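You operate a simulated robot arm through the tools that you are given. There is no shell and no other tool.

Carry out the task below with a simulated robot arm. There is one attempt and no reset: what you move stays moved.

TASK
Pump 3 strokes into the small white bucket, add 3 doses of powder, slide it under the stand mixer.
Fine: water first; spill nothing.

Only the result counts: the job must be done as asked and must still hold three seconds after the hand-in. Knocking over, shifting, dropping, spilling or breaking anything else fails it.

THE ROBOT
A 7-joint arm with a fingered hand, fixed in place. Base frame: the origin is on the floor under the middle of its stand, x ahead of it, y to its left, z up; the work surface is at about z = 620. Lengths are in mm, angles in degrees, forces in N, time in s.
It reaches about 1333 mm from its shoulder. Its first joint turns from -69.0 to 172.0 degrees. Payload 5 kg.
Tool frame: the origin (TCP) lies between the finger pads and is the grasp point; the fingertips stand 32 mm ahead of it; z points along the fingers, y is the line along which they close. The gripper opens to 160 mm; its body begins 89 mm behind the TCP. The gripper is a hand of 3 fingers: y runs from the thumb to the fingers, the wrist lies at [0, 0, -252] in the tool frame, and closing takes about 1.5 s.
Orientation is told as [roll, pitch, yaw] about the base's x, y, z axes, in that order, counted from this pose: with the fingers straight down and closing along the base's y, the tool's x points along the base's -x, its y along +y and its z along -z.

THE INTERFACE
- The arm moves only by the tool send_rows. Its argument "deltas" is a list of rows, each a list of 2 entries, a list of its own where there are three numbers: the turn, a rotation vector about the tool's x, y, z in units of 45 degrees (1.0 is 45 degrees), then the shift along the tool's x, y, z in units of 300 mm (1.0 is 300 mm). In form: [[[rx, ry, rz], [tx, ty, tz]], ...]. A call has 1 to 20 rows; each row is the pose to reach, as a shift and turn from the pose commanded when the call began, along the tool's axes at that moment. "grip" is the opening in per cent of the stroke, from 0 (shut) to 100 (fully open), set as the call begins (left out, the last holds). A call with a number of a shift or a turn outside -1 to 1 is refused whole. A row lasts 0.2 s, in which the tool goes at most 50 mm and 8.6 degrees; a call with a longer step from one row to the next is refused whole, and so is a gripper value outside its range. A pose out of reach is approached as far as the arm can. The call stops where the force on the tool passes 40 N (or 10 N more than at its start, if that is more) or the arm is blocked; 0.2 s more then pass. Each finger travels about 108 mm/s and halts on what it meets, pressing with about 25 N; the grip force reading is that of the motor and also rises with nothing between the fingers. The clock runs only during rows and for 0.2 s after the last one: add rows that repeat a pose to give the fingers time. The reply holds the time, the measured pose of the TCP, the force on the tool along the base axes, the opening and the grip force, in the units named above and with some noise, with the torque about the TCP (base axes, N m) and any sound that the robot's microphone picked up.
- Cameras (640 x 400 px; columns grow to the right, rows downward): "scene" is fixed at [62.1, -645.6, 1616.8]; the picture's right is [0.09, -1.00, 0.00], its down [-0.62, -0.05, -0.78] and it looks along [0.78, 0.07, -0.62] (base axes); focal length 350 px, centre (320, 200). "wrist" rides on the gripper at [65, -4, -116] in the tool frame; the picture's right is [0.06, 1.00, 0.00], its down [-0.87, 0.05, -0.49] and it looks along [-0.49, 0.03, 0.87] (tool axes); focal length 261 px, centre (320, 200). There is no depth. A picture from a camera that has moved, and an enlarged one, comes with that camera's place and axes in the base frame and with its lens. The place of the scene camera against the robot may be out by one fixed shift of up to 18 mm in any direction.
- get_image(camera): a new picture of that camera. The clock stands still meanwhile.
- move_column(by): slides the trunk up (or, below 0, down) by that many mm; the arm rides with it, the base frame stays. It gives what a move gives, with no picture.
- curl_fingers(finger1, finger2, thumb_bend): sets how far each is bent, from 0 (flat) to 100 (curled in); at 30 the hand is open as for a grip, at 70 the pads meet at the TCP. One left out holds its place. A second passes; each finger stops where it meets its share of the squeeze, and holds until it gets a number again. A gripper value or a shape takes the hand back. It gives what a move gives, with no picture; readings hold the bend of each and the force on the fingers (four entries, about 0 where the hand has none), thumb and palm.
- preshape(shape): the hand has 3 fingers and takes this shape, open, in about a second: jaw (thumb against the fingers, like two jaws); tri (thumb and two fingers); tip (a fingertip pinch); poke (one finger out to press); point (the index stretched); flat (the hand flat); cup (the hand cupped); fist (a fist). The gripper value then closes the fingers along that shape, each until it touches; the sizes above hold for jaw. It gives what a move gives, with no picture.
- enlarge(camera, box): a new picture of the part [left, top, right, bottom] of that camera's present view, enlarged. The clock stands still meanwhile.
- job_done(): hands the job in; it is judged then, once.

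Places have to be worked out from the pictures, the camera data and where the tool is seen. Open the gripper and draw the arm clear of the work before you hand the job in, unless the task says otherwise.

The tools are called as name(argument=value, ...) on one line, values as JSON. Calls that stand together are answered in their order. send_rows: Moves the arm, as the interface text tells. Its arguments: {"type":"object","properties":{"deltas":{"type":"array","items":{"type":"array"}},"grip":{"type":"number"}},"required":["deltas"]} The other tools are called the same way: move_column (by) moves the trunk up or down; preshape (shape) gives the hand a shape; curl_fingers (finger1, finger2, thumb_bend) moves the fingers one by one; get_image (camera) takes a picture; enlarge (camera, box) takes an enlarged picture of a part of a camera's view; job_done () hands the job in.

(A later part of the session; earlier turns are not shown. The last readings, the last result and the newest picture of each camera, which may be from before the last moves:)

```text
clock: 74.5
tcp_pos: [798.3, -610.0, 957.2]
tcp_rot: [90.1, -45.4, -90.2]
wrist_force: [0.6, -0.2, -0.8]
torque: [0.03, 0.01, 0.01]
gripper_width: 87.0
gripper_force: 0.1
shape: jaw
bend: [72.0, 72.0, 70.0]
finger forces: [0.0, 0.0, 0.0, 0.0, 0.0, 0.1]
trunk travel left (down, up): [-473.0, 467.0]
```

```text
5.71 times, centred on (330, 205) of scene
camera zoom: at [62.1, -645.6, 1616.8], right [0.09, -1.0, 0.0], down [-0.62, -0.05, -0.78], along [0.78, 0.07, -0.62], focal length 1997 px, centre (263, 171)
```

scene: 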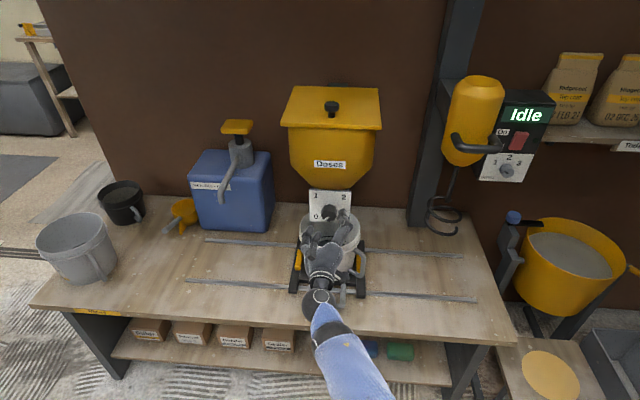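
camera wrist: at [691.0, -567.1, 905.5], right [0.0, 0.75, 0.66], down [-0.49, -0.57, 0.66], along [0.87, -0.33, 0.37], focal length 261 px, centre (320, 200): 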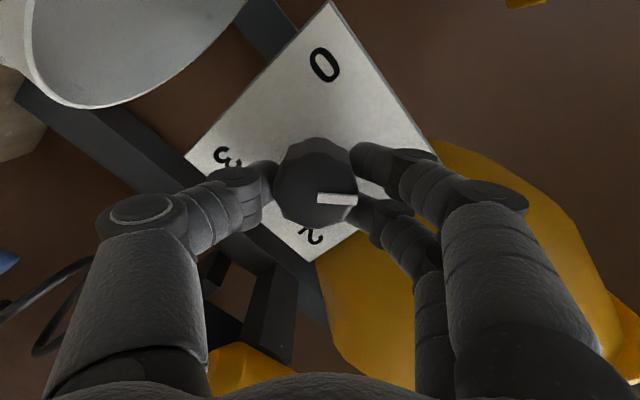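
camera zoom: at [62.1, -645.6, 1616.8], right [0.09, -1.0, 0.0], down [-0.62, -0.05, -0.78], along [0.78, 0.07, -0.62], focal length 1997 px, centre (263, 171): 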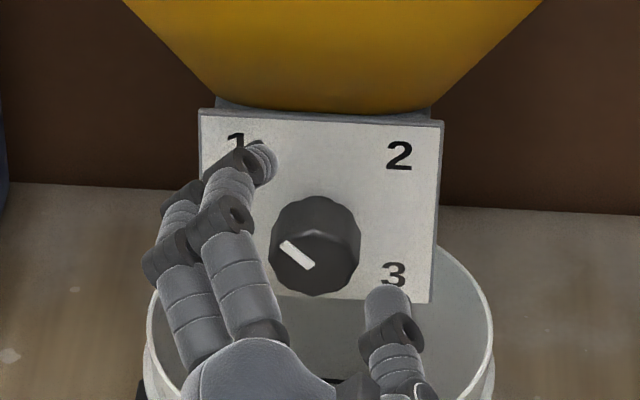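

The pointer stays at 1. Now I'll rotate the open hand back 45°, re-centring on the knob.

send_rows(deltas=[[[0, 0, -0.16], [0.001, -0.002, 0]], [[0, 0, -0.33], [0.003, -0.004, 0]], [[0, 0, -0.5], [0.005, -0.0075, 0]], [[0, 0, -0.67], [0.005, -0.0075, 0]], [[0, 0, -0.84], [0.005, -0.0075, 0]], [[0, 0, -1.0], [0.005, -0.0075, 0]], [[0, 0, -1.0], [0.005, -0.0075, 0]]])

send_rows(deltas=[[[0, 0, -0.16], [0, 0, 0]], [[0, 0, -0.33], [0, 0, 0]], [[0, 0, -0.5], [0, 0, 0]], [[0, 0, -0.67], [0, 0, 0]], [[0, 0, -0.84], [0, 0, 0]], [[0, 0, -1.0], [0, 0, 0]], [[0, 0, -1.0], [0, 0, 0]]])

send_rows(deltas=[[[0, 0, -0.16], [0, 0, 0]], [[0, 0, -0.33], [0, 0, 0]], [[0, 0, -0.5], [0, 0, 0]], [[0, 0, -0.67], [0, 0, 0]], [[0, 0, -0.84], [0, 0, 0]], [[0, 0, -1.0], [0, 0, 0]], [[0, 0, -1.0], [0, 0, 0]]])

get_image(camera="wrist")

enlarge(camera="scene", box=[280, 170, 380, 240])

```text
clock: 76.1
tcp_pos: [798.5, -608.7, 952.6]
tcp_rot: [-85.0, -89.5, 84.8]
wrist_force: [0.8, 0.0, 0.2]
torque: [-0.01, 0.03, 0.01]
gripper_width: 87.2
gripper_force: 0.1
shape: jaw
bend: [72.0, 72.0, 70.0]
finger forces: [0.0, 0.1, 0.0, 0.0, 0.0, 0.1]
trunk travel left (down, up): [-473.0, 467.0]
```

```text
clock: 77.7
tcp_pos: [798.3, -609.6, 952.8]
tcp_rot: [-89.9, -44.5, 89.8]
wrist_force: [0.0, 0.0, -0.3]
torque: [0.02, 0.0, -0.02]
gripper_width: 87.3
gripper_force: 0.1
shape: jaw
bend: [72.0, 72.0, 70.0]
finger forces: [0.0, 0.0, 0.0, 0.0, 0.0, 0.0]
trunk travel left (down, up): [-473.0, 467.0]
```

```text
clock: 79.3
tcp_pos: [797.7, -609.5, 952.7]
tcp_rot: [-89.9, 0.5, 89.8]
wrist_force: [0.1, -1.0, 0.3]
torque: [0.03, 0.01, 0.0]
gripper_width: 87.3
gripper_force: 0.0
shape: jaw
bend: [72.0, 72.0, 70.0]
finger forces: [0.0, 0.1, 0.0, 0.0, 0.1, 0.1]
trunk travel left (down, up): [-473.0, 467.0]
```

```text
taken
camera wrist: at [681.4, -674.5, 957.4], right [0.0, -0.07, -1.0], down [-0.49, 0.87, -0.06], along [0.87, 0.49, -0.04], focal length 261 px, centre (320, 200)
```

wrist: 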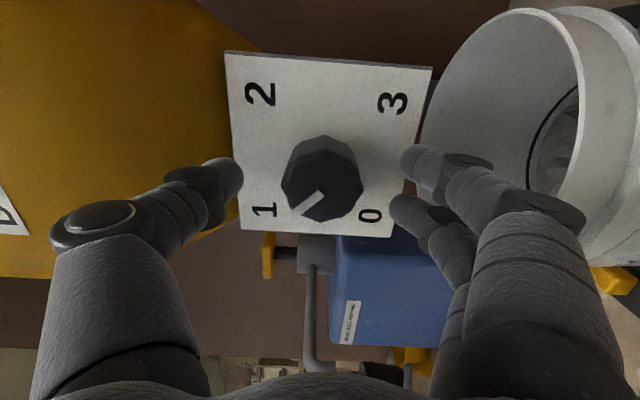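

```text
5.71 times, centred on (330, 205) of scene
camera zoom: at [62.1, -645.6, 1616.8], right [0.09, -1.0, 0.0], down [-0.62, -0.05, -0.78], along [0.78, 0.07, -0.62], focal length 1997 px, centre (263, 171)
```

zoom: 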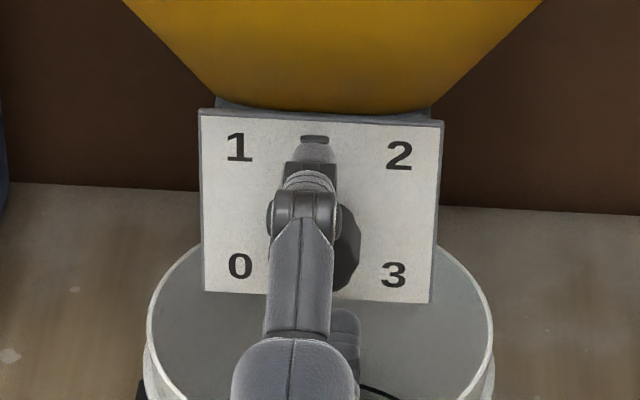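

φ=-90° is comfortably reachable. I'll recentre by 2 mm, advance 9 mm onto the knob, and close.

send_rows(deltas=[[[0, 0, 0], [-0.0067, 0.004, 0.015]], [[0, 0, 0], [-0.0067, 0.004, 0.029]], [[0, 0, 0], [-0.0067, 0.004, 0.029]]])

send_rows(deltas=[[[0, 0, 0], [0, 0, 0]], [[0, 0, 0], [0, 0, 0]], [[0, 0, 0], [0, 0, 0]], [[0, 0, 0], [0, 0, 0]], [[0, 0, 0], [0, 0, 0]], [[0, 0, 0], [0, 0, 0]]], grip=0)

get_image(camera="wrist")

```text
clock: 80.2
tcp_pos: [805.4, -607.9, 952.7]
tcp_rot: [-90.0, 0.2, 89.9]
wrist_force: [-55.6, -14.9, -4.0]
torque: [0.88, -3.35, -0.38]
gripper_width: 85.3
gripper_force: 0.0
shape: jaw
bend: [72.0, 72.0, 70.0]
finger forces: [0.1, 0.1, 0.0, 0.0, 55.6, 0.0]
trunk travel left (down, up): [-473.0, 467.0]
stopped in row 3: the force on the tool passed its limit at 42 N (the readings are from after the stop); the commanded pose is now the measured one
```

```text
clock: 81.6
tcp_pos: [808.2, -604.5, 948.8]
tcp_rot: [-89.8, 0.4, 90.2]
wrist_force: [-2.9, 28.5, -17.1]
torque: [0.03, 0.56, 0.49]
gripper_width: 32.1
gripper_force: 24.5
shape: jaw
bend: [72.0, 71.0, 72.0]
finger forces: [18.3, 24.8, 0.0, 0.1, 16.4, 0.0]
trunk travel left (down, up): [-473.0, 467.0]
```

```text
taken
camera wrist: at [692.0, -668.9, 954.3], right [0.0, -0.07, -1.0], down [-0.49, 0.87, -0.06], along [0.87, 0.49, -0.04], focal length 261 px, centre (320, 200)
```

wrist: 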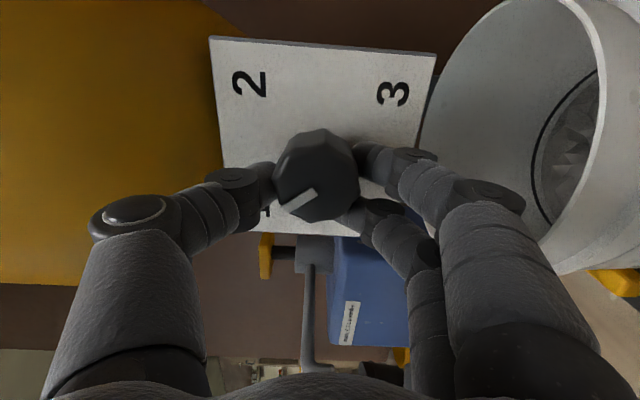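

The thumb briefly bumped something near the top (hopper body) before I closed; the grip is now on the knob. There's also a powder heap visible in the bucket, so dose 1 was delivered. I'll check the scene for any disturbance.

get_image(camera="scene")

enlarge(camera="scene", box=[280, 170, 380, 240])

enlarge(camera="wrist", box=[430, 20, 640, 260])

```text
taken
```

scene: 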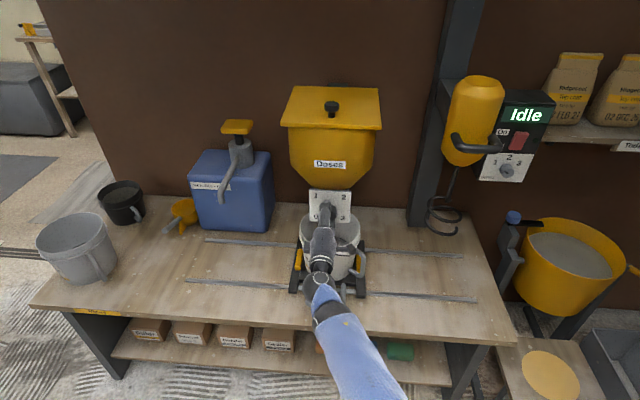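

```text
5.71 times, centred on (330, 205) of scene
camera zoom: at [62.1, -645.6, 1616.8], right [0.09, -1.0, 0.0], down [-0.62, -0.05, -0.78], along [0.78, 0.07, -0.62], focal length 1997 px, centre (263, 171)
```

zoom: 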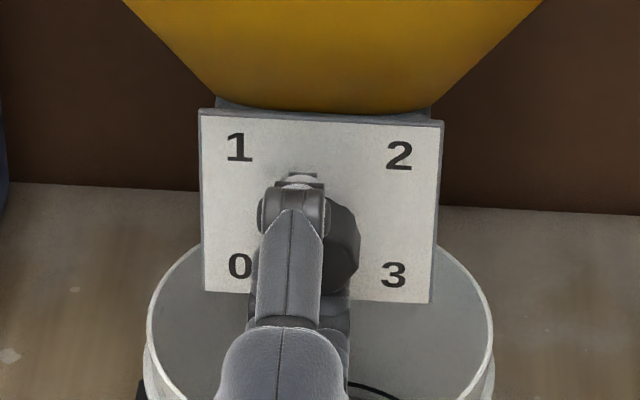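

```text
1.67 times, centred on (535, 140) of wrist
camera zoom: at [692.0, -668.9, 954.3], right [0.0, -0.07, -1.0], down [-0.49, 0.87, -0.06], along [0.87, 0.49, -0.04], focal length 434 px, centre (-38, 300)
```

zoom: 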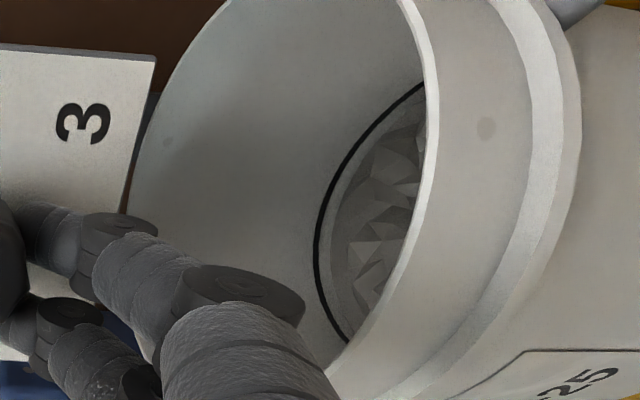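

Hopper, plate and dial are unshifted, and a powder heap (dose 1) is in the bucket. I'll relieve the 28 N side force by shifting a few mm before turning.

send_rows(deltas=[[[0, 0, 0], [-0.005, 0.003, 0]], [[0, 0, 0], [-0.01, 0.007, 0]], [[0, 0, 0], [-0.01, 0.007, 0]]])

```text
clock: 82.4
tcp_pos: [808.3, -602.3, 948.0]
tcp_rot: [-89.9, 0.4, 90.0]
wrist_force: [-4.8, 20.3, -11.8]
torque: [0.01, 0.39, 0.31]
gripper_width: 31.8
gripper_force: 25.3
shape: jaw
bend: [72.0, 72.0, 72.0]
finger forces: [17.8, 19.2, 0.0, 0.0, 17.6, 0.0]
trunk travel left (down, up): [-473.0, 467.0]
```

Force dropped to 20 N with that 2 mm. I'll shift a few mm more in the same direction to settle the grip.

send_rows(deltas=[[[0, 0, 0], [-0.006, 0.003, 0]], [[0, 0, 0], [-0.012, 0.007, -0.005]], [[0, 0, 0], [-0.012, 0.007, -0.005]]])

get_image(camera="wrist")

```text
clock: 83.2
tcp_pos: [808.3, -602.0, 945.1]
tcp_rot: [-90.0, 0.4, 89.7]
wrist_force: [8.7, -5.3, -2.7]
torque: [0.01, 0.08, -0.13]
gripper_width: 31.0
gripper_force: 25.3
shape: jaw
bend: [71.0, 71.0, 71.0]
finger forces: [16.1, 9.3, 0.0, 0.0, 18.7, 0.0]
trunk travel left (down, up): [-473.0, 467.0]
```

```text
taken
camera wrist: at [690.7, -667.1, 951.3], right [0.0, -0.07, -1.0], down [-0.49, 0.87, -0.06], along [0.87, 0.49, -0.03], focal length 261 px, centre (320, 200)
```

wrist: 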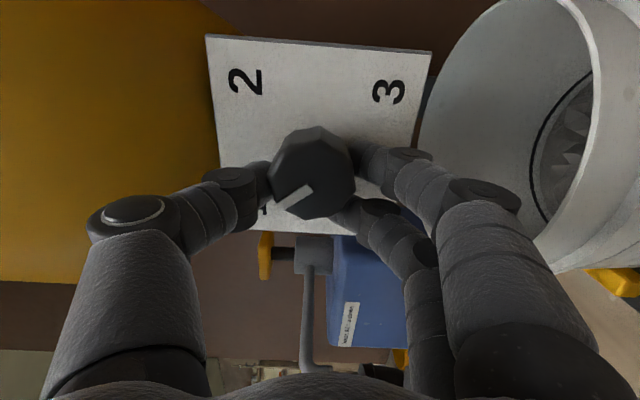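

The grip is stress-free but off-centre by about 9 mm. I'll open slightly, recentre on (-610, 950), and regrip properly.

send_rows(deltas=[[[0, 0, 0], [0, 0, 0]], [[0, 0, 0], [0, 0, 0]], [[0, 0, 0], [0, 0, 0]], [[0, 0, 0], [0.013, -0.008, -0.003]], [[0, 0, 0], [0.0267, -0.0167, -0.006]], [[0, 0, 0], [0.0267, -0.0167, -0.006]]], grip=40)

get_image(camera="wrist")

```text
clock: 84.6
tcp_pos: [805.3, -608.0, 951.6]
tcp_rot: [-89.9, 0.4, 90.1]
wrist_force: [0.8, -0.3, 0.4]
torque: [0.01, 0.01, 0.01]
gripper_width: 63.4
gripper_force: 0.1
shape: jaw
bend: [73.0, 73.0, 70.0]
finger forces: [0.0, 0.0, 0.0, 0.0, 0.1, 0.0]
trunk travel left (down, up): [-473.0, 467.0]
```

```text
taken
camera wrist: at [688.6, -672.8, 956.0], right [0.0, -0.07, -1.0], down [-0.49, 0.87, -0.06], along [0.87, 0.49, -0.04], focal length 261 px, centre (320, 200)
```

wrist: 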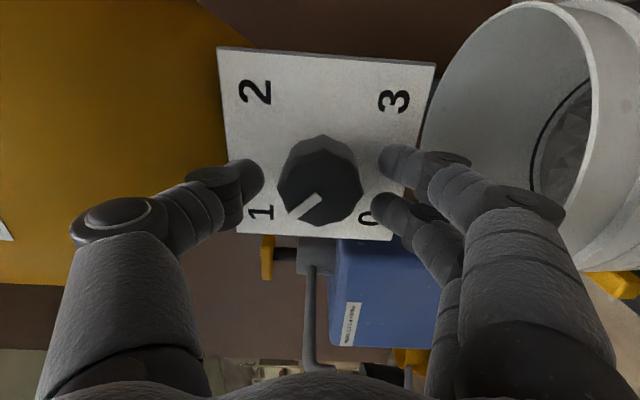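

Now the knob is centred between the fingers. Closing the grip.

send_rows(deltas=[[[0, 0, 0], [0, 0, 0]], [[0, 0, 0], [0, 0, 0]], [[0, 0, 0], [0, 0, 0]], [[0, 0, 0], [0, 0, 0]], [[0, 0, 0], [0, 0, 0]]], grip=0)

```text
clock: 85.8
tcp_pos: [805.1, -608.2, 951.3]
tcp_rot: [-89.9, 0.4, 90.0]
wrist_force: [3.6, 0.7, 0.9]
torque: [-0.02, -0.01, 0.03]
gripper_width: 33.2
gripper_force: 25.2
shape: jaw
bend: [73.0, 73.0, 70.0]
finger forces: [11.2, 9.9, 0.1, 0.1, 21.9, 0.0]
trunk travel left (down, up): [-473.0, 467.0]
```

A balanced, low-force grip. Turning the knob clockwise from 1 toward 2 (45°, then another 45°).

send_rows(deltas=[[[0, 0, 0.12], [0, 0, 0]], [[0, 0, 0.25], [0, 0, 0]], [[0, 0, 0.38], [0, 0, 0]], [[0, 0, 0.51], [0, 0, 0]], [[0, 0, 0.64], [0, 0, 0]], [[0, 0, 0.77], [0, 0, 0]], [[0, 0, 0.9], [0, 0, 0]], [[0, 0, 1.0], [0, 0, 0]], [[0, 0, 1.0], [0, 0, 0]]])

get_image(camera="wrist")

```text
clock: 87.8
tcp_pos: [804.5, -608.0, 952.7]
tcp_rot: [-90.1, -44.7, 90.0]
wrist_force: [5.4, -2.8, 10.5]
torque: [-0.03, -0.28, -0.09]
gripper_width: 32.6
gripper_force: 24.8
shape: jaw
bend: [73.0, 73.0, 70.0]
finger forces: [9.8, 9.9, 0.1, 0.0, 28.0, 0.1]
trunk travel left (down, up): [-473.0, 467.0]
```

```text
taken
camera wrist: at [688.5, -656.8, 909.7], right [0.0, 0.66, -0.75], down [-0.49, 0.66, 0.57], along [0.87, 0.37, 0.32], focal length 261 px, centre (320, 200)
```

wrist: 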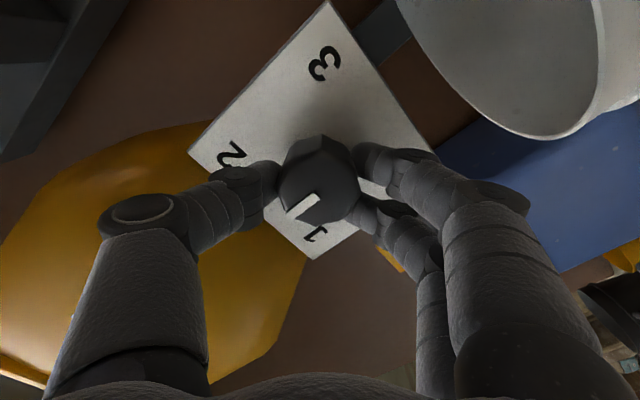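

The knob turns with the hand. Another 45° to reach position 2.

send_rows(deltas=[[[0, 0, 0.12], [0, 0, 0]], [[0, 0, 0.25], [0, 0, 0]], [[0, 0, 0.38], [0, 0, 0]], [[0, 0, 0.51], [0, 0, 0]], [[0, 0, 0.64], [0, 0, 0]], [[0, 0, 0.77], [0, 0, 0]], [[0, 0, 0.9], [0, 0, 0]], [[0, 0, 1.0], [0, 0, 0]], [[0, 0, 1.0], [0, 0, 0]]])

get_image(camera="wrist")

enlarge(camera="scene", box=[280, 170, 380, 240])

```text
clock: 89.8
tcp_pos: [803.3, -607.8, 955.1]
tcp_rot: [-99.5, -89.5, 99.4]
wrist_force: [10.8, -13.5, 23.5]
torque: [-0.1, -0.42, -0.36]
gripper_width: 32.2
gripper_force: 24.9
shape: jaw
bend: [73.0, 73.0, 70.0]
finger forces: [7.7, 11.8, 0.0, 0.1, 31.8, 0.0]
trunk travel left (down, up): [-473.0, 467.0]
```

```text
taken
camera wrist: at [687.9, -612.2, 888.1], right [0.0, 1.0, -0.07], down [-0.49, 0.06, 0.87], along [0.87, 0.03, 0.49], focal length 261 px, centre (320, 200)
```

wrist: 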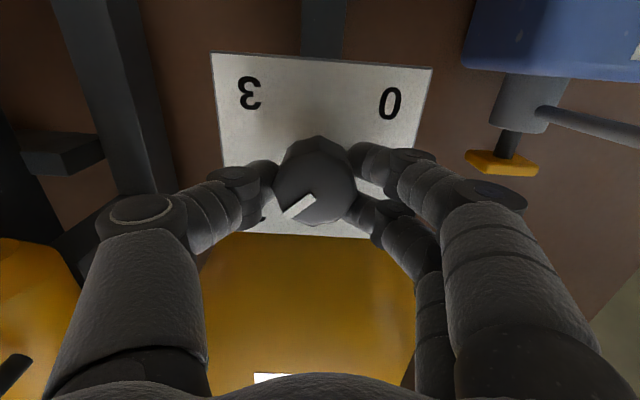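

```text
5.71 times, centred on (330, 205) of scene
camera zoom: at [62.1, -645.6, 1616.8], right [0.09, -1.0, 0.0], down [-0.62, -0.05, -0.78], along [0.78, 0.07, -0.62], focal length 1997 px, centre (263, 171)
```

zoom: 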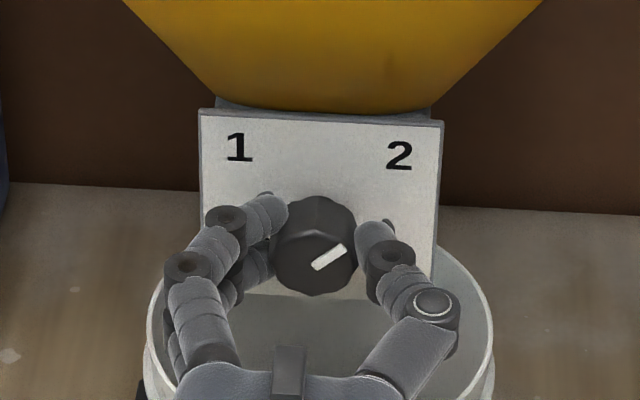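

The pointer is at 2. I'll relieve the built-up side force by a small shift, then continue the same grip toward 3 with 45°.

send_rows(deltas=[[[0, 0, 0], [-0.005, -0.003, 0.003]], [[0, 0, 0], [-0.01, -0.007, 0.005]], [[0, 0, 0], [-0.01, -0.007, 0.005]], [[0, 0, 0], [-0.01, -0.007, 0.005]]])

```text
clock: 90.8
tcp_pos: [804.7, -608.1, 954.6]
tcp_rot: [-68.6, -89.6, 68.7]
wrist_force: [-5.0, -4.3, 6.9]
torque: [-0.04, -0.11, -0.14]
gripper_width: 32.7
gripper_force: 24.6
shape: jaw
bend: [73.0, 73.0, 70.0]
finger forces: [12.4, 12.8, 0.0, 0.0, 26.3, 0.0]
trunk travel left (down, up): [-473.0, 467.0]
```

Force is down to about 9 N. Continuing the turn by 45°.

send_rows(deltas=[[[0, 0, 0.12], [0, -0.001, 0]], [[0, 0, 0.25], [-0.001, -0.002, 0]], [[0, 0, 0.38], [-0.001, -0.003, 0]], [[0, 0, 0.51], [-0.002, -0.004, 0]], [[0, 0, 0.64], [-0.002, -0.005, 0]], [[0, 0, 0.77], [-0.003, -0.006, 0]], [[0, 0, 0.9], [-0.003, -0.006, 0]], [[0, 0, 1.0], [-0.003, -0.006, 0]], [[0, 0, 1.0], [-0.003, -0.006, 0]]])

get_image(camera="wrist")

enlarge(camera="scene", box=[280, 170, 380, 240])

```text
clock: 92.8
tcp_pos: [806.6, -611.1, 955.1]
tcp_rot: [89.7, -45.3, -89.8]
wrist_force: [-22.7, 3.0, -11.5]
torque: [-0.02, 0.4, -0.01]
gripper_width: 33.9
gripper_force: 24.9
shape: jaw
bend: [74.0, 73.0, 70.0]
finger forces: [15.2, 10.8, 0.0, 0.1, 28.7, 0.0]
trunk travel left (down, up): [-473.0, 467.0]
```

```text
taken
camera wrist: at [689.7, -568.8, 905.8], right [0.0, 0.75, 0.66], down [-0.49, -0.57, 0.66], along [0.87, -0.32, 0.37], focal length 261 px, centre (320, 200)
```

wrist: 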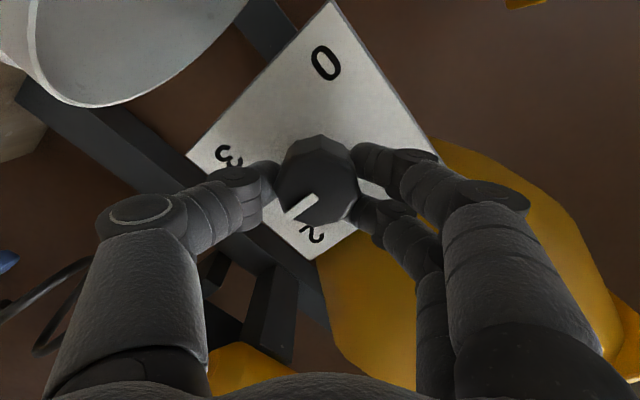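

```text
5.71 times, centred on (330, 205) of scene
camera zoom: at [62.1, -645.6, 1616.8], right [0.09, -1.0, 0.0], down [-0.62, -0.05, -0.78], along [0.78, 0.07, -0.62], focal length 1997 px, centre (263, 171)
```

zoom: 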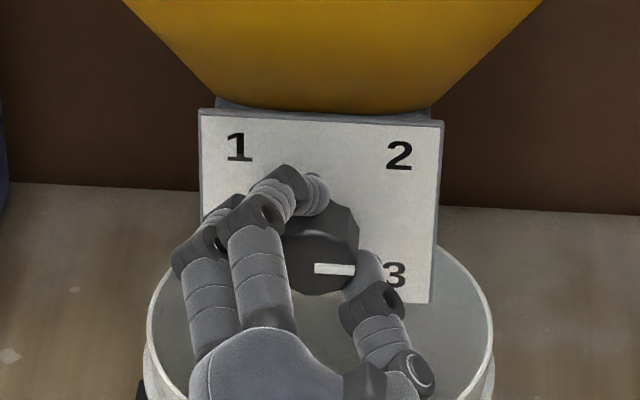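

The pointer is horizontal right, halfway from 2 to 3. The tips are pressing the plate slightly (-23 N), so I'll back off 3 mm and continue in a smaller 20° increment, watching for reach limits.

send_rows(deltas=[[[0, 0, 0], [0.002, -0.002, -0.007]], [[0, 0, 0], [0.0035, -0.0035, -0.011]], [[0, 0, 0.11], [0.0035, -0.0035, -0.011]], [[0, 0, 0.22], [0.0035, -0.0035, -0.011]], [[0, 0, 0.33], [0.0035, -0.0035, -0.011]], [[0, 0, 0.44], [0.0035, -0.0035, -0.011]], [[0, 0, 0.44], [0.0035, -0.0035, -0.011]]])

```text
clock: 94.4
tcp_pos: [805.0, -613.2, 953.7]
tcp_rot: [89.9, -25.5, -90.0]
wrist_force: [13.7, -6.0, -0.3]
torque: [0.01, -0.07, -0.09]
gripper_width: 32.6
gripper_force: 24.7
shape: jaw
bend: [73.0, 73.0, 70.0]
finger forces: [11.0, 12.0, 0.0, 0.1, 22.8, 0.1]
trunk travel left (down, up): [-473.0, 467.0]
```

No reach issue. I'll finish the turn with the remaining 25°.

send_rows(deltas=[[[0, 0, 0.11], [0, 0, 0.001]], [[0, 0, 0.22], [0, 0, 0.002]], [[0, 0, 0.33], [0, 0, 0.003]], [[0, 0, 0.44], [0, 0, 0.003]], [[0, 0, 0.55], [0, 0, 0.003]], [[0, 0, 0.55], [0, 0, 0.003]]])

get_image(camera="wrist")

enlarge(camera="scene", box=[280, 170, 380, 240])

```text
clock: 95.8
tcp_pos: [803.6, -612.6, 953.2]
tcp_rot: [89.8, -0.6, -90.1]
wrist_force: [10.7, -13.6, -1.5]
torque: [-0.03, -0.07, -0.26]
gripper_width: 32.5
gripper_force: 25.1
shape: jaw
bend: [73.0, 73.0, 70.0]
finger forces: [10.9, 14.1, 0.0, 0.0, 24.0, 0.0]
trunk travel left (down, up): [-473.0, 467.0]
```

```text
taken
camera wrist: at [688.1, -547.8, 947.9], right [0.0, 0.08, 1.0], down [-0.49, -0.87, 0.07], along [0.87, -0.49, 0.04], focal length 261 px, centre (320, 200)
```

wrist: 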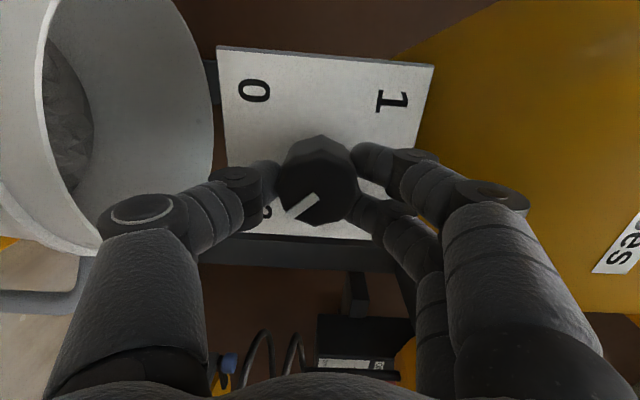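

```text
5.71 times, centred on (330, 205) of scene
camera zoom: at [62.1, -645.6, 1616.8], right [0.09, -1.0, 0.0], down [-0.62, -0.05, -0.78], along [0.78, 0.07, -0.62], focal length 1997 px, centre (263, 171)
```

zoom: 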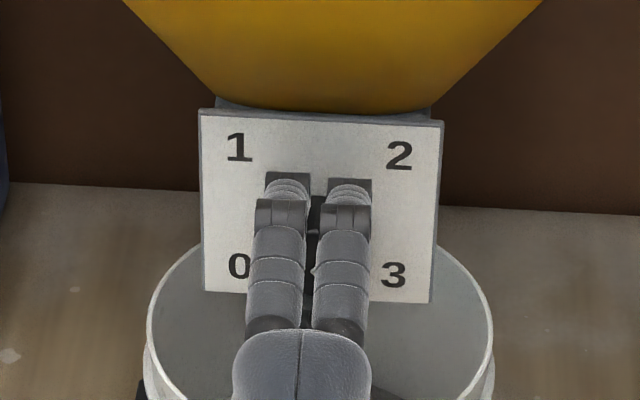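

The pointer now aims at 3. I'll hold briefly, open moderately (to avoid touching the hopper above) and back away to inspect the dial.

send_rows(deltas=[[[0, 0, 0], [0, 0, 0]], [[0, 0, 0], [0, 0, 0]], [[0, 0, 0], [0, 0, 0]], [[0, 0, 0], [0, 0, 0]], [[0, 0, 0], [0, 0, -0.03]], [[0, 0, 0], [0, 0, -0.1]], [[0, 0, 0], [0, 0, -0.2]], [[0, 0, 0], [0, 0, -0.3]], [[0, 0, 0], [0, 0, -0.4]], [[0, 0, 0], [0, 0, -0.4]]], grip=38)

get_image(camera="wrist")

enlarge(camera="scene", box=[280, 170, 380, 240])

```text
clock: 98.0
tcp_pos: [683.2, -610.9, 955.3]
tcp_rot: [89.8, -0.8, -90.1]
wrist_force: [-0.7, 0.4, -0.1]
torque: [-0.04, 0.0, -0.03]
gripper_width: 60.3
gripper_force: 0.0
shape: jaw
bend: [73.0, 73.0, 70.0]
finger forces: [0.0, 0.0, 0.1, 0.1, 0.0, 0.1]
trunk travel left (down, up): [-473.0, 467.0]
```

```text
taken
camera wrist: at [567.0, -545.2, 949.6], right [0.0, 0.08, 1.0], down [-0.49, -0.87, 0.07], along [0.87, -0.49, 0.04], focal length 261 px, centre (320, 200)
```

wrist: 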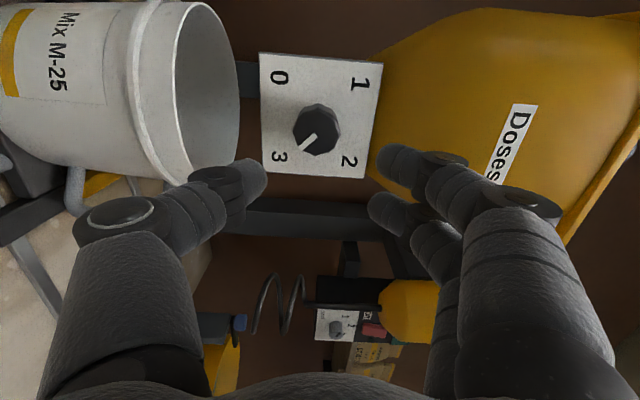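

```text
5.71 times, centred on (330, 205) of scene
camera zoom: at [62.1, -645.6, 1616.8], right [0.09, -1.0, 0.0], down [-0.62, -0.05, -0.78], along [0.78, 0.07, -0.62], focal length 1997 px, centre (263, 171)
```

zoom: 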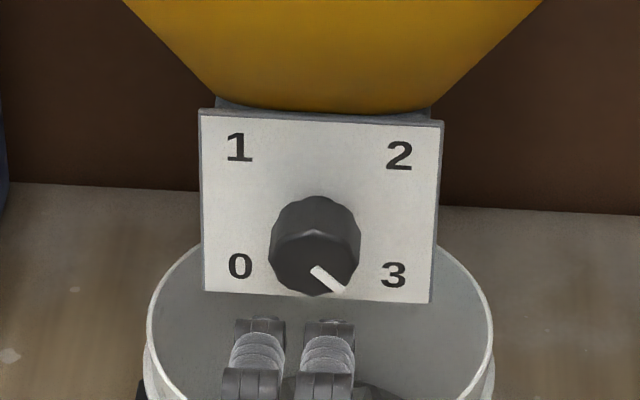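

The dial reads 3. Now I'll roll the hand back to level (two 45° turns) while still clear of everything.

send_rows(deltas=[[[0, 0, -0.16], [0, 0, -0.02]], [[0, 0, -0.33], [0, 0, -0.05]], [[0, 0, -0.5], [0, 0, -0.08]], [[0, 0, -0.67], [0, 0, -0.1]], [[0, 0, -0.84], [0, 0, -0.1]], [[0, 0, -1.0], [0, 0, -0.1]], [[0, 0, -1.0], [0, 0, -0.1]]])

send_rows(deltas=[[[0, 0, -0.16], [0, 0, 0]], [[0, 0, -0.33], [0, 0, 0]], [[0, 0, -0.5], [0, 0, 0]], [[0, 0, -0.67], [0, 0, 0]], [[0, 0, -0.84], [0, 0, 0]], [[0, 0, -1.0], [0, 0, 0]], [[0, 0, -1.0], [0, 0, 0]]])

enlarge(camera="scene", box=[280, 200, 380, 270])

get_image(camera="wrist")

```text
clock: 99.6
tcp_pos: [654.8, -611.4, 955.6]
tcp_rot: [89.9, -45.9, -89.9]
wrist_force: [-0.2, 0.4, 0.0]
torque: [0.0, -0.01, 0.01]
gripper_width: 60.2
gripper_force: 0.1
shape: jaw
bend: [73.0, 73.0, 70.0]
finger forces: [0.0, 0.1, 0.0, 0.0, 0.0, 0.0]
trunk travel left (down, up): [-473.0, 467.0]
```

```text
clock: 101.2
tcp_pos: [653.0, -610.6, 954.0]
tcp_rot: [-85.3, -89.1, 85.2]
wrist_force: [-0.4, 0.1, 0.7]
torque: [0.02, -0.01, -0.02]
gripper_width: 60.4
gripper_force: 0.0
shape: jaw
bend: [73.0, 73.0, 70.0]
finger forces: [0.1, 0.0, 0.0, 0.1, 0.0, 0.0]
trunk travel left (down, up): [-473.0, 467.0]
```

```text
5.71 times, centred on (330, 235) of scene
camera zoom: at [62.1, -645.6, 1616.8], right [0.09, -1.0, 0.0], down [-0.62, -0.05, -0.78], along [0.78, 0.07, -0.62], focal length 1997 px, centre (263, 0)
```

zoom: 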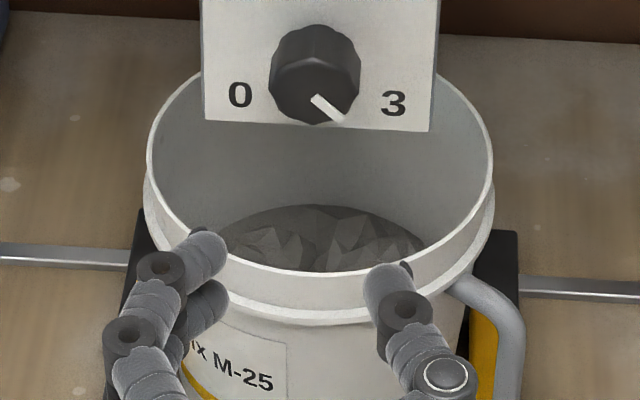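

```text
taken
camera wrist: at [537.1, -616.3, 889.3], right [0.0, 1.0, -0.08], down [-0.49, 0.07, 0.87], along [0.87, 0.04, 0.49], focal length 261 px, centre (320, 200)
```

wrist: 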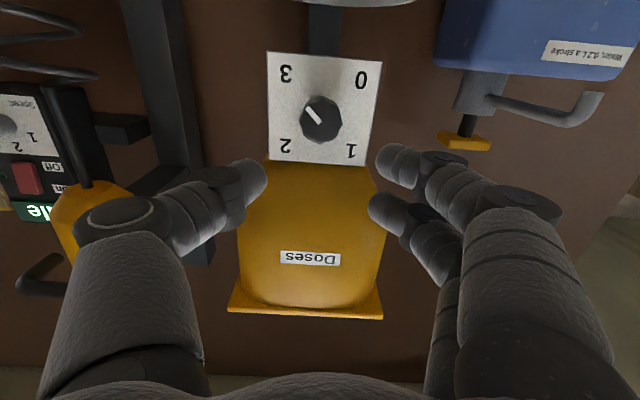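

All doses are in: the powder heap is clearly visible. Now I'll pitch the hand back down and move toward the cradle handle.

send_rows(deltas=[[[0, 0.14, 0], [0, 0.02, -0.02]], [[0, 0.28, 0], [0, 0.05, -0.04]], [[0, 0.42, 0], [0, 0.08, -0.06]], [[0, 0.57, 0], [0, 0.11, -0.08]], [[0, 0.71, 0], [0, 0.14, -0.1]], [[0, 0.86, 0], [0, 0.17, -0.1]], [[0, 1.0, 0], [0, 0.19, -0.1]], [[0, 1.0, 0], [0, 0.19, -0.1]]])

send_rows(deltas=[[[0, 0.11, 0], [0, 0, 0]], [[0, 0.22, 0], [0, 0, 0]], [[0, 0.33, 0], [0, 0, 0]], [[0, 0.44, 0], [0, 0, 0]], [[0, 0.55, 0], [0, 0, 0]], [[0, 0.667, 0], [0, 0, 0]], [[0, 0.667, 0], [0, 0, 0]]])

get_image(camera="wrist")

get_image(camera="scene")

```text
clock: 103.0
tcp_pos: [623.1, -554.2, 953.7]
tcp_rot: [-1.2, -44.8, 0.8]
wrist_force: [0.4, -0.3, -0.1]
torque: [0.01, 0.01, -0.02]
gripper_width: 60.3
gripper_force: 0.0
shape: jaw
bend: [73.0, 73.0, 70.0]
finger forces: [0.1, 0.0, 0.0, 0.0, 0.0, 0.0]
trunk travel left (down, up): [-473.0, 467.0]
```

```text
clock: 104.6
tcp_pos: [622.8, -553.9, 953.8]
tcp_rot: [-0.7, -15.0, 0.2]
wrist_force: [0.0, 0.1, -0.7]
torque: [0.03, -0.01, 0.0]
gripper_width: 60.4
gripper_force: 0.1
shape: jaw
bend: [73.0, 73.0, 70.0]
finger forces: [0.1, 0.0, 0.0, 0.0, 0.0, 0.0]
trunk travel left (down, up): [-473.0, 467.0]
```

```text
taken
camera wrist: at [530.5, -557.5, 1048.5], right [-0.06, 1.0, -0.03], down [0.71, 0.06, 0.7], along [0.7, 0.02, -0.72], focal length 261 px, centre (320, 200)
```

wrist: 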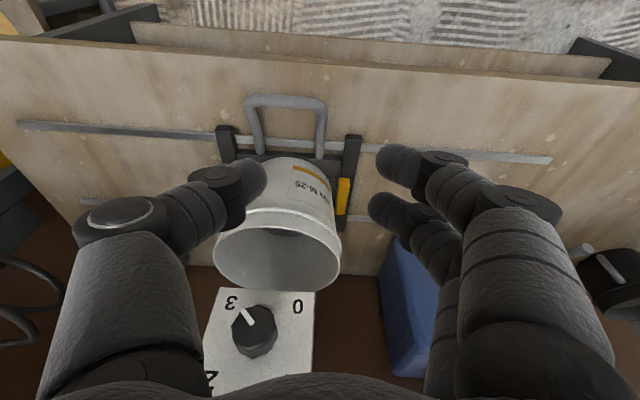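

```text
taken
```

scene: 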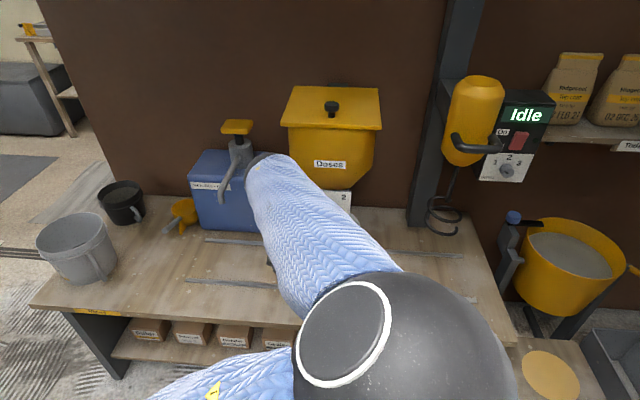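

I'll zoom in to locate the handle's left leg precisely.

enlarge(camera="wrist", box=[210, 70, 400, 190])

```text
3.33 times, centred on (305, 130) of wrist
camera zoom: at [530.5, -557.5, 1048.5], right [-0.06, 1.0, -0.03], down [0.71, 0.06, 0.7], along [0.7, 0.02, -0.72], focal length 869 px, centre (370, 433)
```

zoom: 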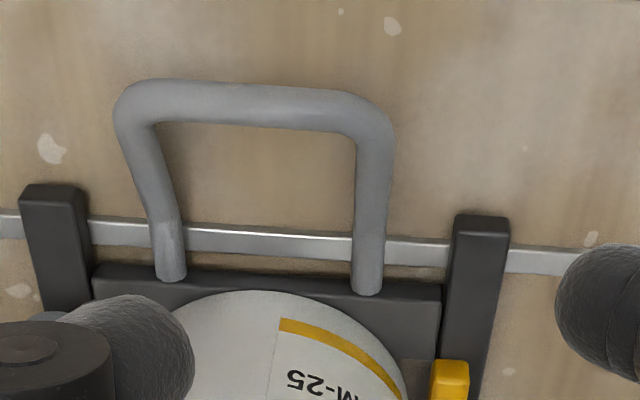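

The left leg is at y≈-554.5. I'll move above it at (725, -554.5, 760) with the gripper partly open.

send_rows(deltas=[[[0, 0, 0], [0.02, 0, 0.14]], [[0, 0, 0], [0.0, 0, 0.28]], [[0, 0, 0], [-0.04, 0, 0.42]], [[0, 0, 0], [-0.09, 0, 0.55]], [[0, 0, 0], [-0.13, -0.001, 0.65]], [[0, 0, 0], [-0.161, -0.002, 0.713]], [[0, 0, 0], [-0.161, -0.002, 0.713]]], grip=34)

get_image(camera="wrist")

```text
clock: 106.2
tcp_pos: [724.4, -557.9, 760.7]
tcp_rot: [-0.8, -14.9, 0.1]
wrist_force: [0.0, 0.2, -0.2]
torque: [-0.01, 0.01, 0.01]
gripper_width: 54.5
gripper_force: 0.1
shape: jaw
bend: [73.0, 73.0, 70.0]
finger forces: [0.1, 0.0, 0.0, 0.1, 0.1, 0.0]
trunk travel left (down, up): [-473.0, 467.0]
```

```text
taken
camera wrist: at [631.5, -560.7, 855.7], right [-0.06, 1.0, -0.03], down [0.71, 0.06, 0.7], along [0.7, 0.02, -0.72], focal length 261 px, centre (320, 200)
```

wrist: 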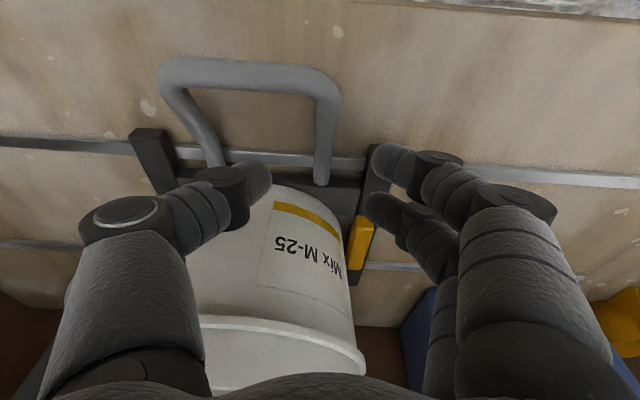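

Aligned within 3 mm in y. I'll correct that and the small roll while descending around the leg.

send_rows(deltas=[[[-0.009, 0, 0], [0.01, 0.008, 0.04]], [[-0.018, 0, 0], [0.025, 0.0155, 0.09]], [[-0.018, 0, 0], [0.04, 0.0155, 0.15]], [[-0.018, 0, 0], [0.055, 0.0155, 0.2]], [[-0.018, 0, 0], [0.066, 0.0155, 0.245]], [[-0.018, 0, 0], [0.075, 0.0155, 0.28]], [[-0.018, 0, 0], [0.0803, 0.0155, 0.2995]], [[-0.018, 0, 0], [0.0803, 0.0155, 0.2995]]])

get_image(camera="wrist")

```text
clock: 108.0
tcp_pos: [724.9, -553.4, 666.2]
tcp_rot: [0.1, -14.9, 0.2]
wrist_force: [0.5, 0.4, 0.9]
torque: [-0.01, 0.03, -0.05]
gripper_width: 54.7
gripper_force: 0.1
shape: jaw
bend: [73.0, 73.0, 70.0]
finger forces: [0.1, 0.1, 0.1, 0.0, 0.1, 0.1]
trunk travel left (down, up): [-473.0, 467.0]
```

```text
taken
camera wrist: at [631.7, -558.5, 760.8], right [-0.06, 1.0, -0.02], down [0.71, 0.06, 0.7], along [0.7, 0.03, -0.72], focal length 261 px, centre (320, 200)
```

wrist: 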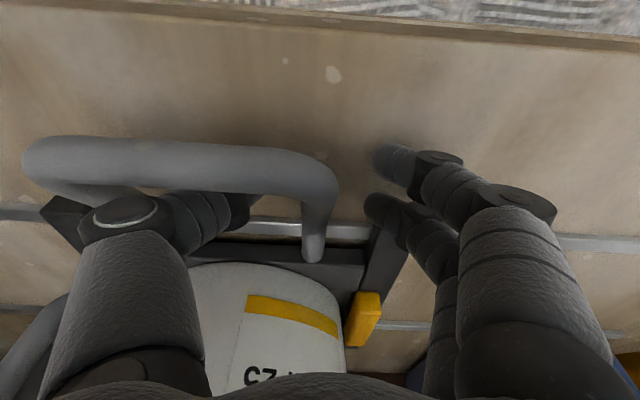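

The leg is between the thumb and fingers again. Closing the grip.

send_rows(deltas=[[[0, 0, 0], [0, 0, 0]], [[0, 0, 0], [0, 0, 0]], [[0, 0, 0], [0, 0, 0]], [[0, 0, 0], [0, 0, 0]], [[0, 0, 0], [0, 0, 0]], [[0, 0, 0], [0, 0, 0]]], grip=0)

get_image(camera="scene")

```text
clock: 109.4
tcp_pos: [724.2, -554.0, 666.8]
tcp_rot: [-0.1, -14.7, 0.2]
wrist_force: [-0.4, -1.1, -6.1]
torque: [0.06, 0.05, 0.18]
gripper_width: 0.0
gripper_force: 24.8
shape: jaw
bend: [66.0, 71.0, 71.0]
finger forces: [0.0, 11.2, 0.1, 0.0, 20.3, 0.0]
trunk travel left (down, up): [-473.0, 467.0]
```

```text
taken
```

scene: 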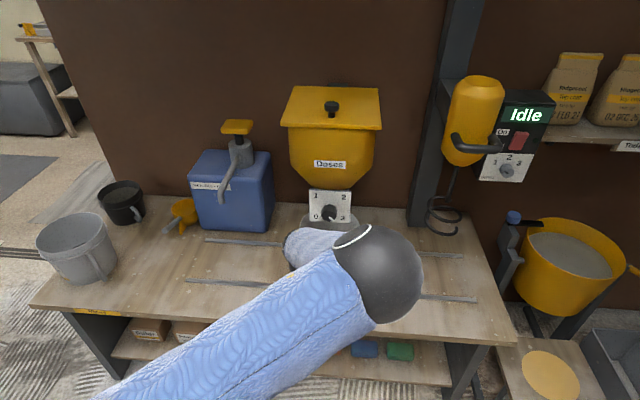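

Gripped. The whisk centre is near (908, -963), so the bucket (now at y≈-608) must travel about 355 mm more. I'll slide gently in stages and watch for reach limits.

send_rows(deltas=[[[0, 0, 0], [0, -0.01, 0.003]], [[0, 0, 0], [0, -0.027, 0.003]], [[0, 0, 0], [0, -0.05, 0.003]], [[0, 0, 0], [0, -0.08, 0.003]], [[0, 0, 0], [0, -0.113, 0.003]], [[0, 0, 0], [0, -0.15, 0.003]], [[0, 0, 0], [0, -0.187, 0.003]], [[0, 0, 0], [0, -0.224, 0.003]], [[0, 0, 0], [0, -0.26, 0.003]], [[0, 0, 0], [0, -0.293, 0.003]], [[0, 0, 0], [0, -0.323, 0.003]], [[0, 0, 0], [0, -0.35, 0.003]], [[0, 0, 0], [0, -0.37, 0.003]], [[0, 0, 0], [0, -0.385, 0.003]], [[0, 0, 0], [0, -0.395, 0.003]], [[0, 0, 0], [0, -0.4, 0.003]], [[0, 0, 0], [0, -0.4, 0.003]]])

get_image(camera="scene")

get_image(camera="wrist")

```text
clock: 113.0
tcp_pos: [726.2, -675.1, 665.2]
tcp_rot: [-0.1, -14.8, 0.2]
wrist_force: [-17.1, 0.3, -8.8]
torque: [0.12, 0.24, 0.24]
gripper_width: 0.2
gripper_force: 25.3
shape: jaw
bend: [66.0, 71.0, 71.0]
finger forces: [0.0, 14.9, 0.0, 0.0, 25.6, 0.0]
trunk travel left (down, up): [-473.0, 467.0]
```

```text
taken
```

scene: 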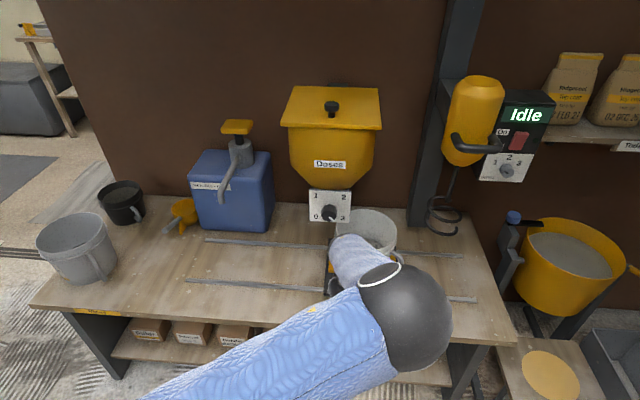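

```text
taken
camera wrist: at [632.5, -678.9, 760.1], right [-0.06, 1.0, -0.02], down [0.71, 0.06, 0.7], along [0.7, 0.03, -0.72], focal length 261 px, centre (320, 200)
```

wrist: 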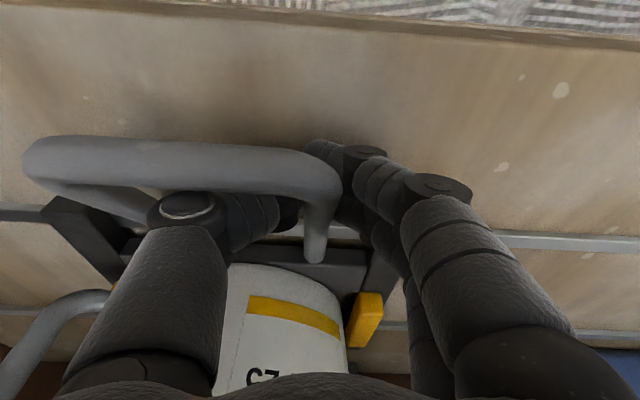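

The bucket is moving well. Continuing another 120 mm with a 2 mm x correction to ease a small pull.

send_rows(deltas=[[[0, 0, 0], [0.004, -0.01, 0]], [[0, 0, 0], [0.007, -0.027, 0]], [[0, 0, 0], [0.007, -0.05, 0]], [[0, 0, 0], [0.007, -0.08, 0]], [[0, 0, 0], [0.007, -0.113, 0]], [[0, 0, 0], [0.007, -0.15, 0]], [[0, 0, 0], [0.008, -0.187, 0]], [[0, 0, 0], [0.008, -0.224, 0]], [[0, 0, 0], [0.008, -0.26, 0]], [[0, 0, 0], [0.008, -0.293, 0]], [[0, 0, 0], [0.008, -0.323, 0]], [[0, 0, 0], [0.008, -0.35, 0]], [[0, 0, 0], [0.008, -0.37, 0]], [[0, 0, 0], [0.008, -0.385, 0]], [[0, 0, 0], [0.008, -0.395, 0]], [[0, 0, 0], [0.008, -0.4, 0]], [[0, 0, 0], [0.008, -0.4, 0]]])

get_image(camera="scene")

get_image(camera="wrist")

```text
clock: 116.6
tcp_pos: [724.7, -795.8, 664.5]
tcp_rot: [0.0, -14.9, 0.3]
wrist_force: [3.0, 0.2, -4.7]
torque: [0.12, 0.01, 0.19]
gripper_width: 0.0
gripper_force: 25.6
shape: jaw
bend: [66.0, 71.0, 71.0]
finger forces: [0.0, 10.3, 0.1, 0.0, 19.4, 0.0]
trunk travel left (down, up): [-473.0, 467.0]
```

```text
taken
```

scene: 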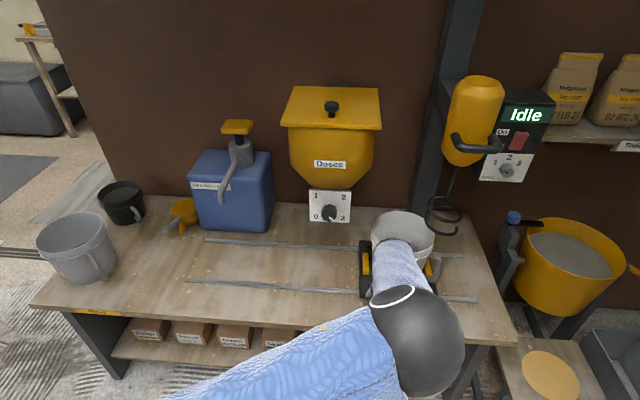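

```text
taken
camera wrist: at [631.1, -799.4, 759.6], right [-0.06, 1.0, -0.02], down [0.71, 0.06, 0.7], along [0.7, 0.03, -0.72], focal length 261 px, centre (320, 200)
```

wrist: 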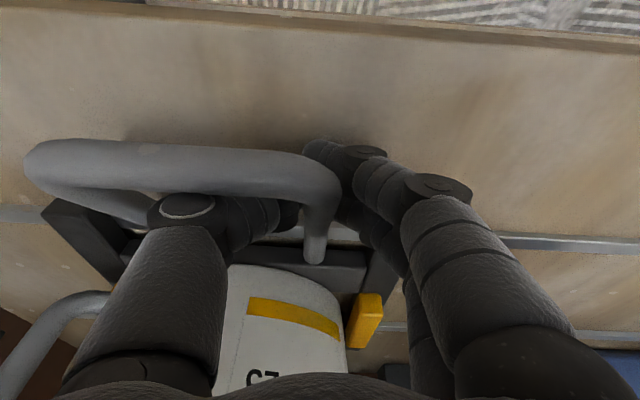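

Bucket is at about y=-850. Before the last stretch I'll zoom in on the whisk to fix its exact position and height.

enlarge(camera="scene", box=[350, 150, 510, 280])

```text
3.08 times, centred on (430, 215) of scene
camera zoom: at [62.1, -645.6, 1616.8], right [0.09, -1.0, 0.0], down [-0.62, -0.05, -0.78], along [0.78, 0.07, -0.62], focal length 1076 px, centre (-18, 154)
```

zoom: 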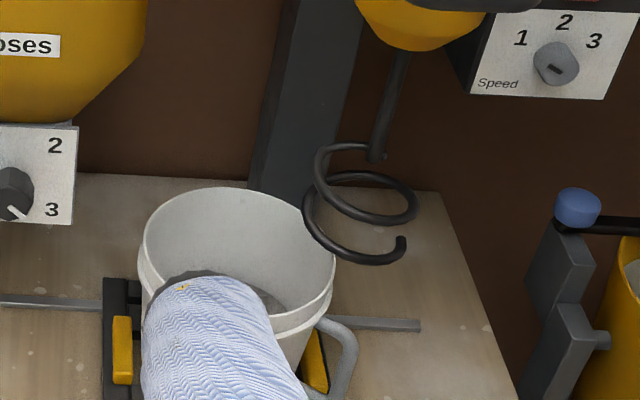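

The whisk axis works out to about (900, -958), with its lowest ring around z≈870 — clear of the bucket rim (z≈806–830). I'll slide the last ~108 mm at a gentle pace.

send_rows(deltas=[[[0, 0, 0], [0, -0.009, 0]], [[0, 0, 0], [0.001, -0.024, 0]], [[0, 0, 0], [0.001, -0.045, 0]], [[0, 0, 0], [0.001, -0.07, 0]], [[0, 0, 0], [0.002, -0.098, 0]], [[0, 0, 0], [0.002, -0.127, 0]], [[0, 0, 0], [0.003, -0.157, 0]], [[0, 0, 0], [0.003, -0.187, 0]], [[0, 0, 0], [0.004, -0.217, 0]], [[0, 0, 0], [0.004, -0.247, 0]], [[0, 0, 0], [0.004, -0.275, 0]], [[0, 0, 0], [0.004, -0.3, 0]], [[0, 0, 0], [0.004, -0.322, 0]], [[0, 0, 0], [0.004, -0.339, 0]], [[0, 0, 0], [0.004, -0.351, 0]], [[0, 0, 0], [0.004, -0.358, 0]], [[0, 0, 0], [0.004, -0.36, 0]], [[0, 0, 0], [0.004, -0.36, 0]]])

get_image(camera="scene")

enlarge(camera="scene", box=[370, 150, 530, 280])

get_image(camera="wrist")

```text
clock: 120.4
tcp_pos: [723.4, -902.6, 663.7]
tcp_rot: [0.1, -14.9, 0.1]
wrist_force: [2.4, -2.5, -5.2]
torque: [0.05, 0.04, 0.13]
gripper_width: 0.1
gripper_force: 24.8
shape: jaw
bend: [66.0, 71.0, 71.0]
finger forces: [0.1, 9.5, 0.1, 0.0, 21.1, 0.0]
trunk travel left (down, up): [-473.0, 467.0]
```

```text
taken
```

scene: 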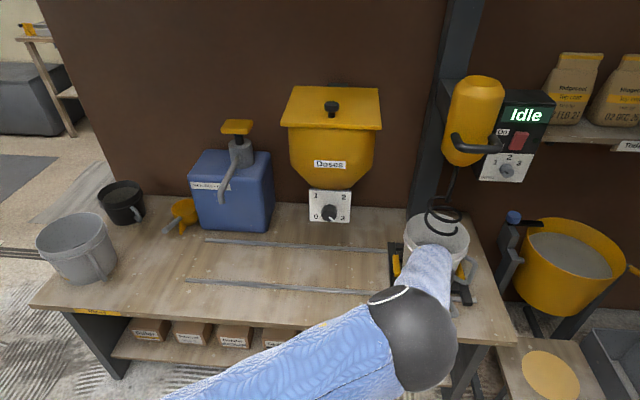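

```text
3.08 times, centred on (450, 215) of scene
camera zoom: at [62.1, -645.6, 1616.8], right [0.09, -1.0, 0.0], down [-0.62, -0.05, -0.78], along [0.78, 0.07, -0.62], focal length 1076 px, centre (-80, 154)
```

zoom: 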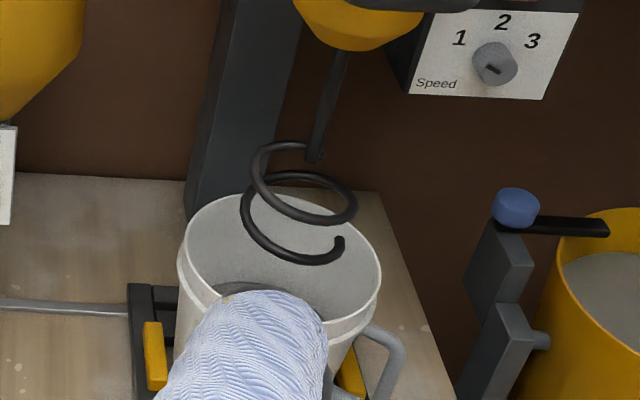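

```text
taken
camera wrist: at [630.3, -906.7, 758.8], right [-0.06, 1.0, -0.02], down [0.71, 0.06, 0.7], along [0.7, 0.03, -0.72], focal length 261 px, centre (320, 200)
```

wrist: 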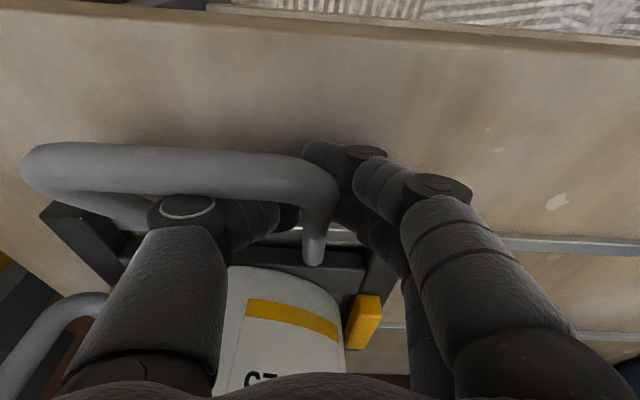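

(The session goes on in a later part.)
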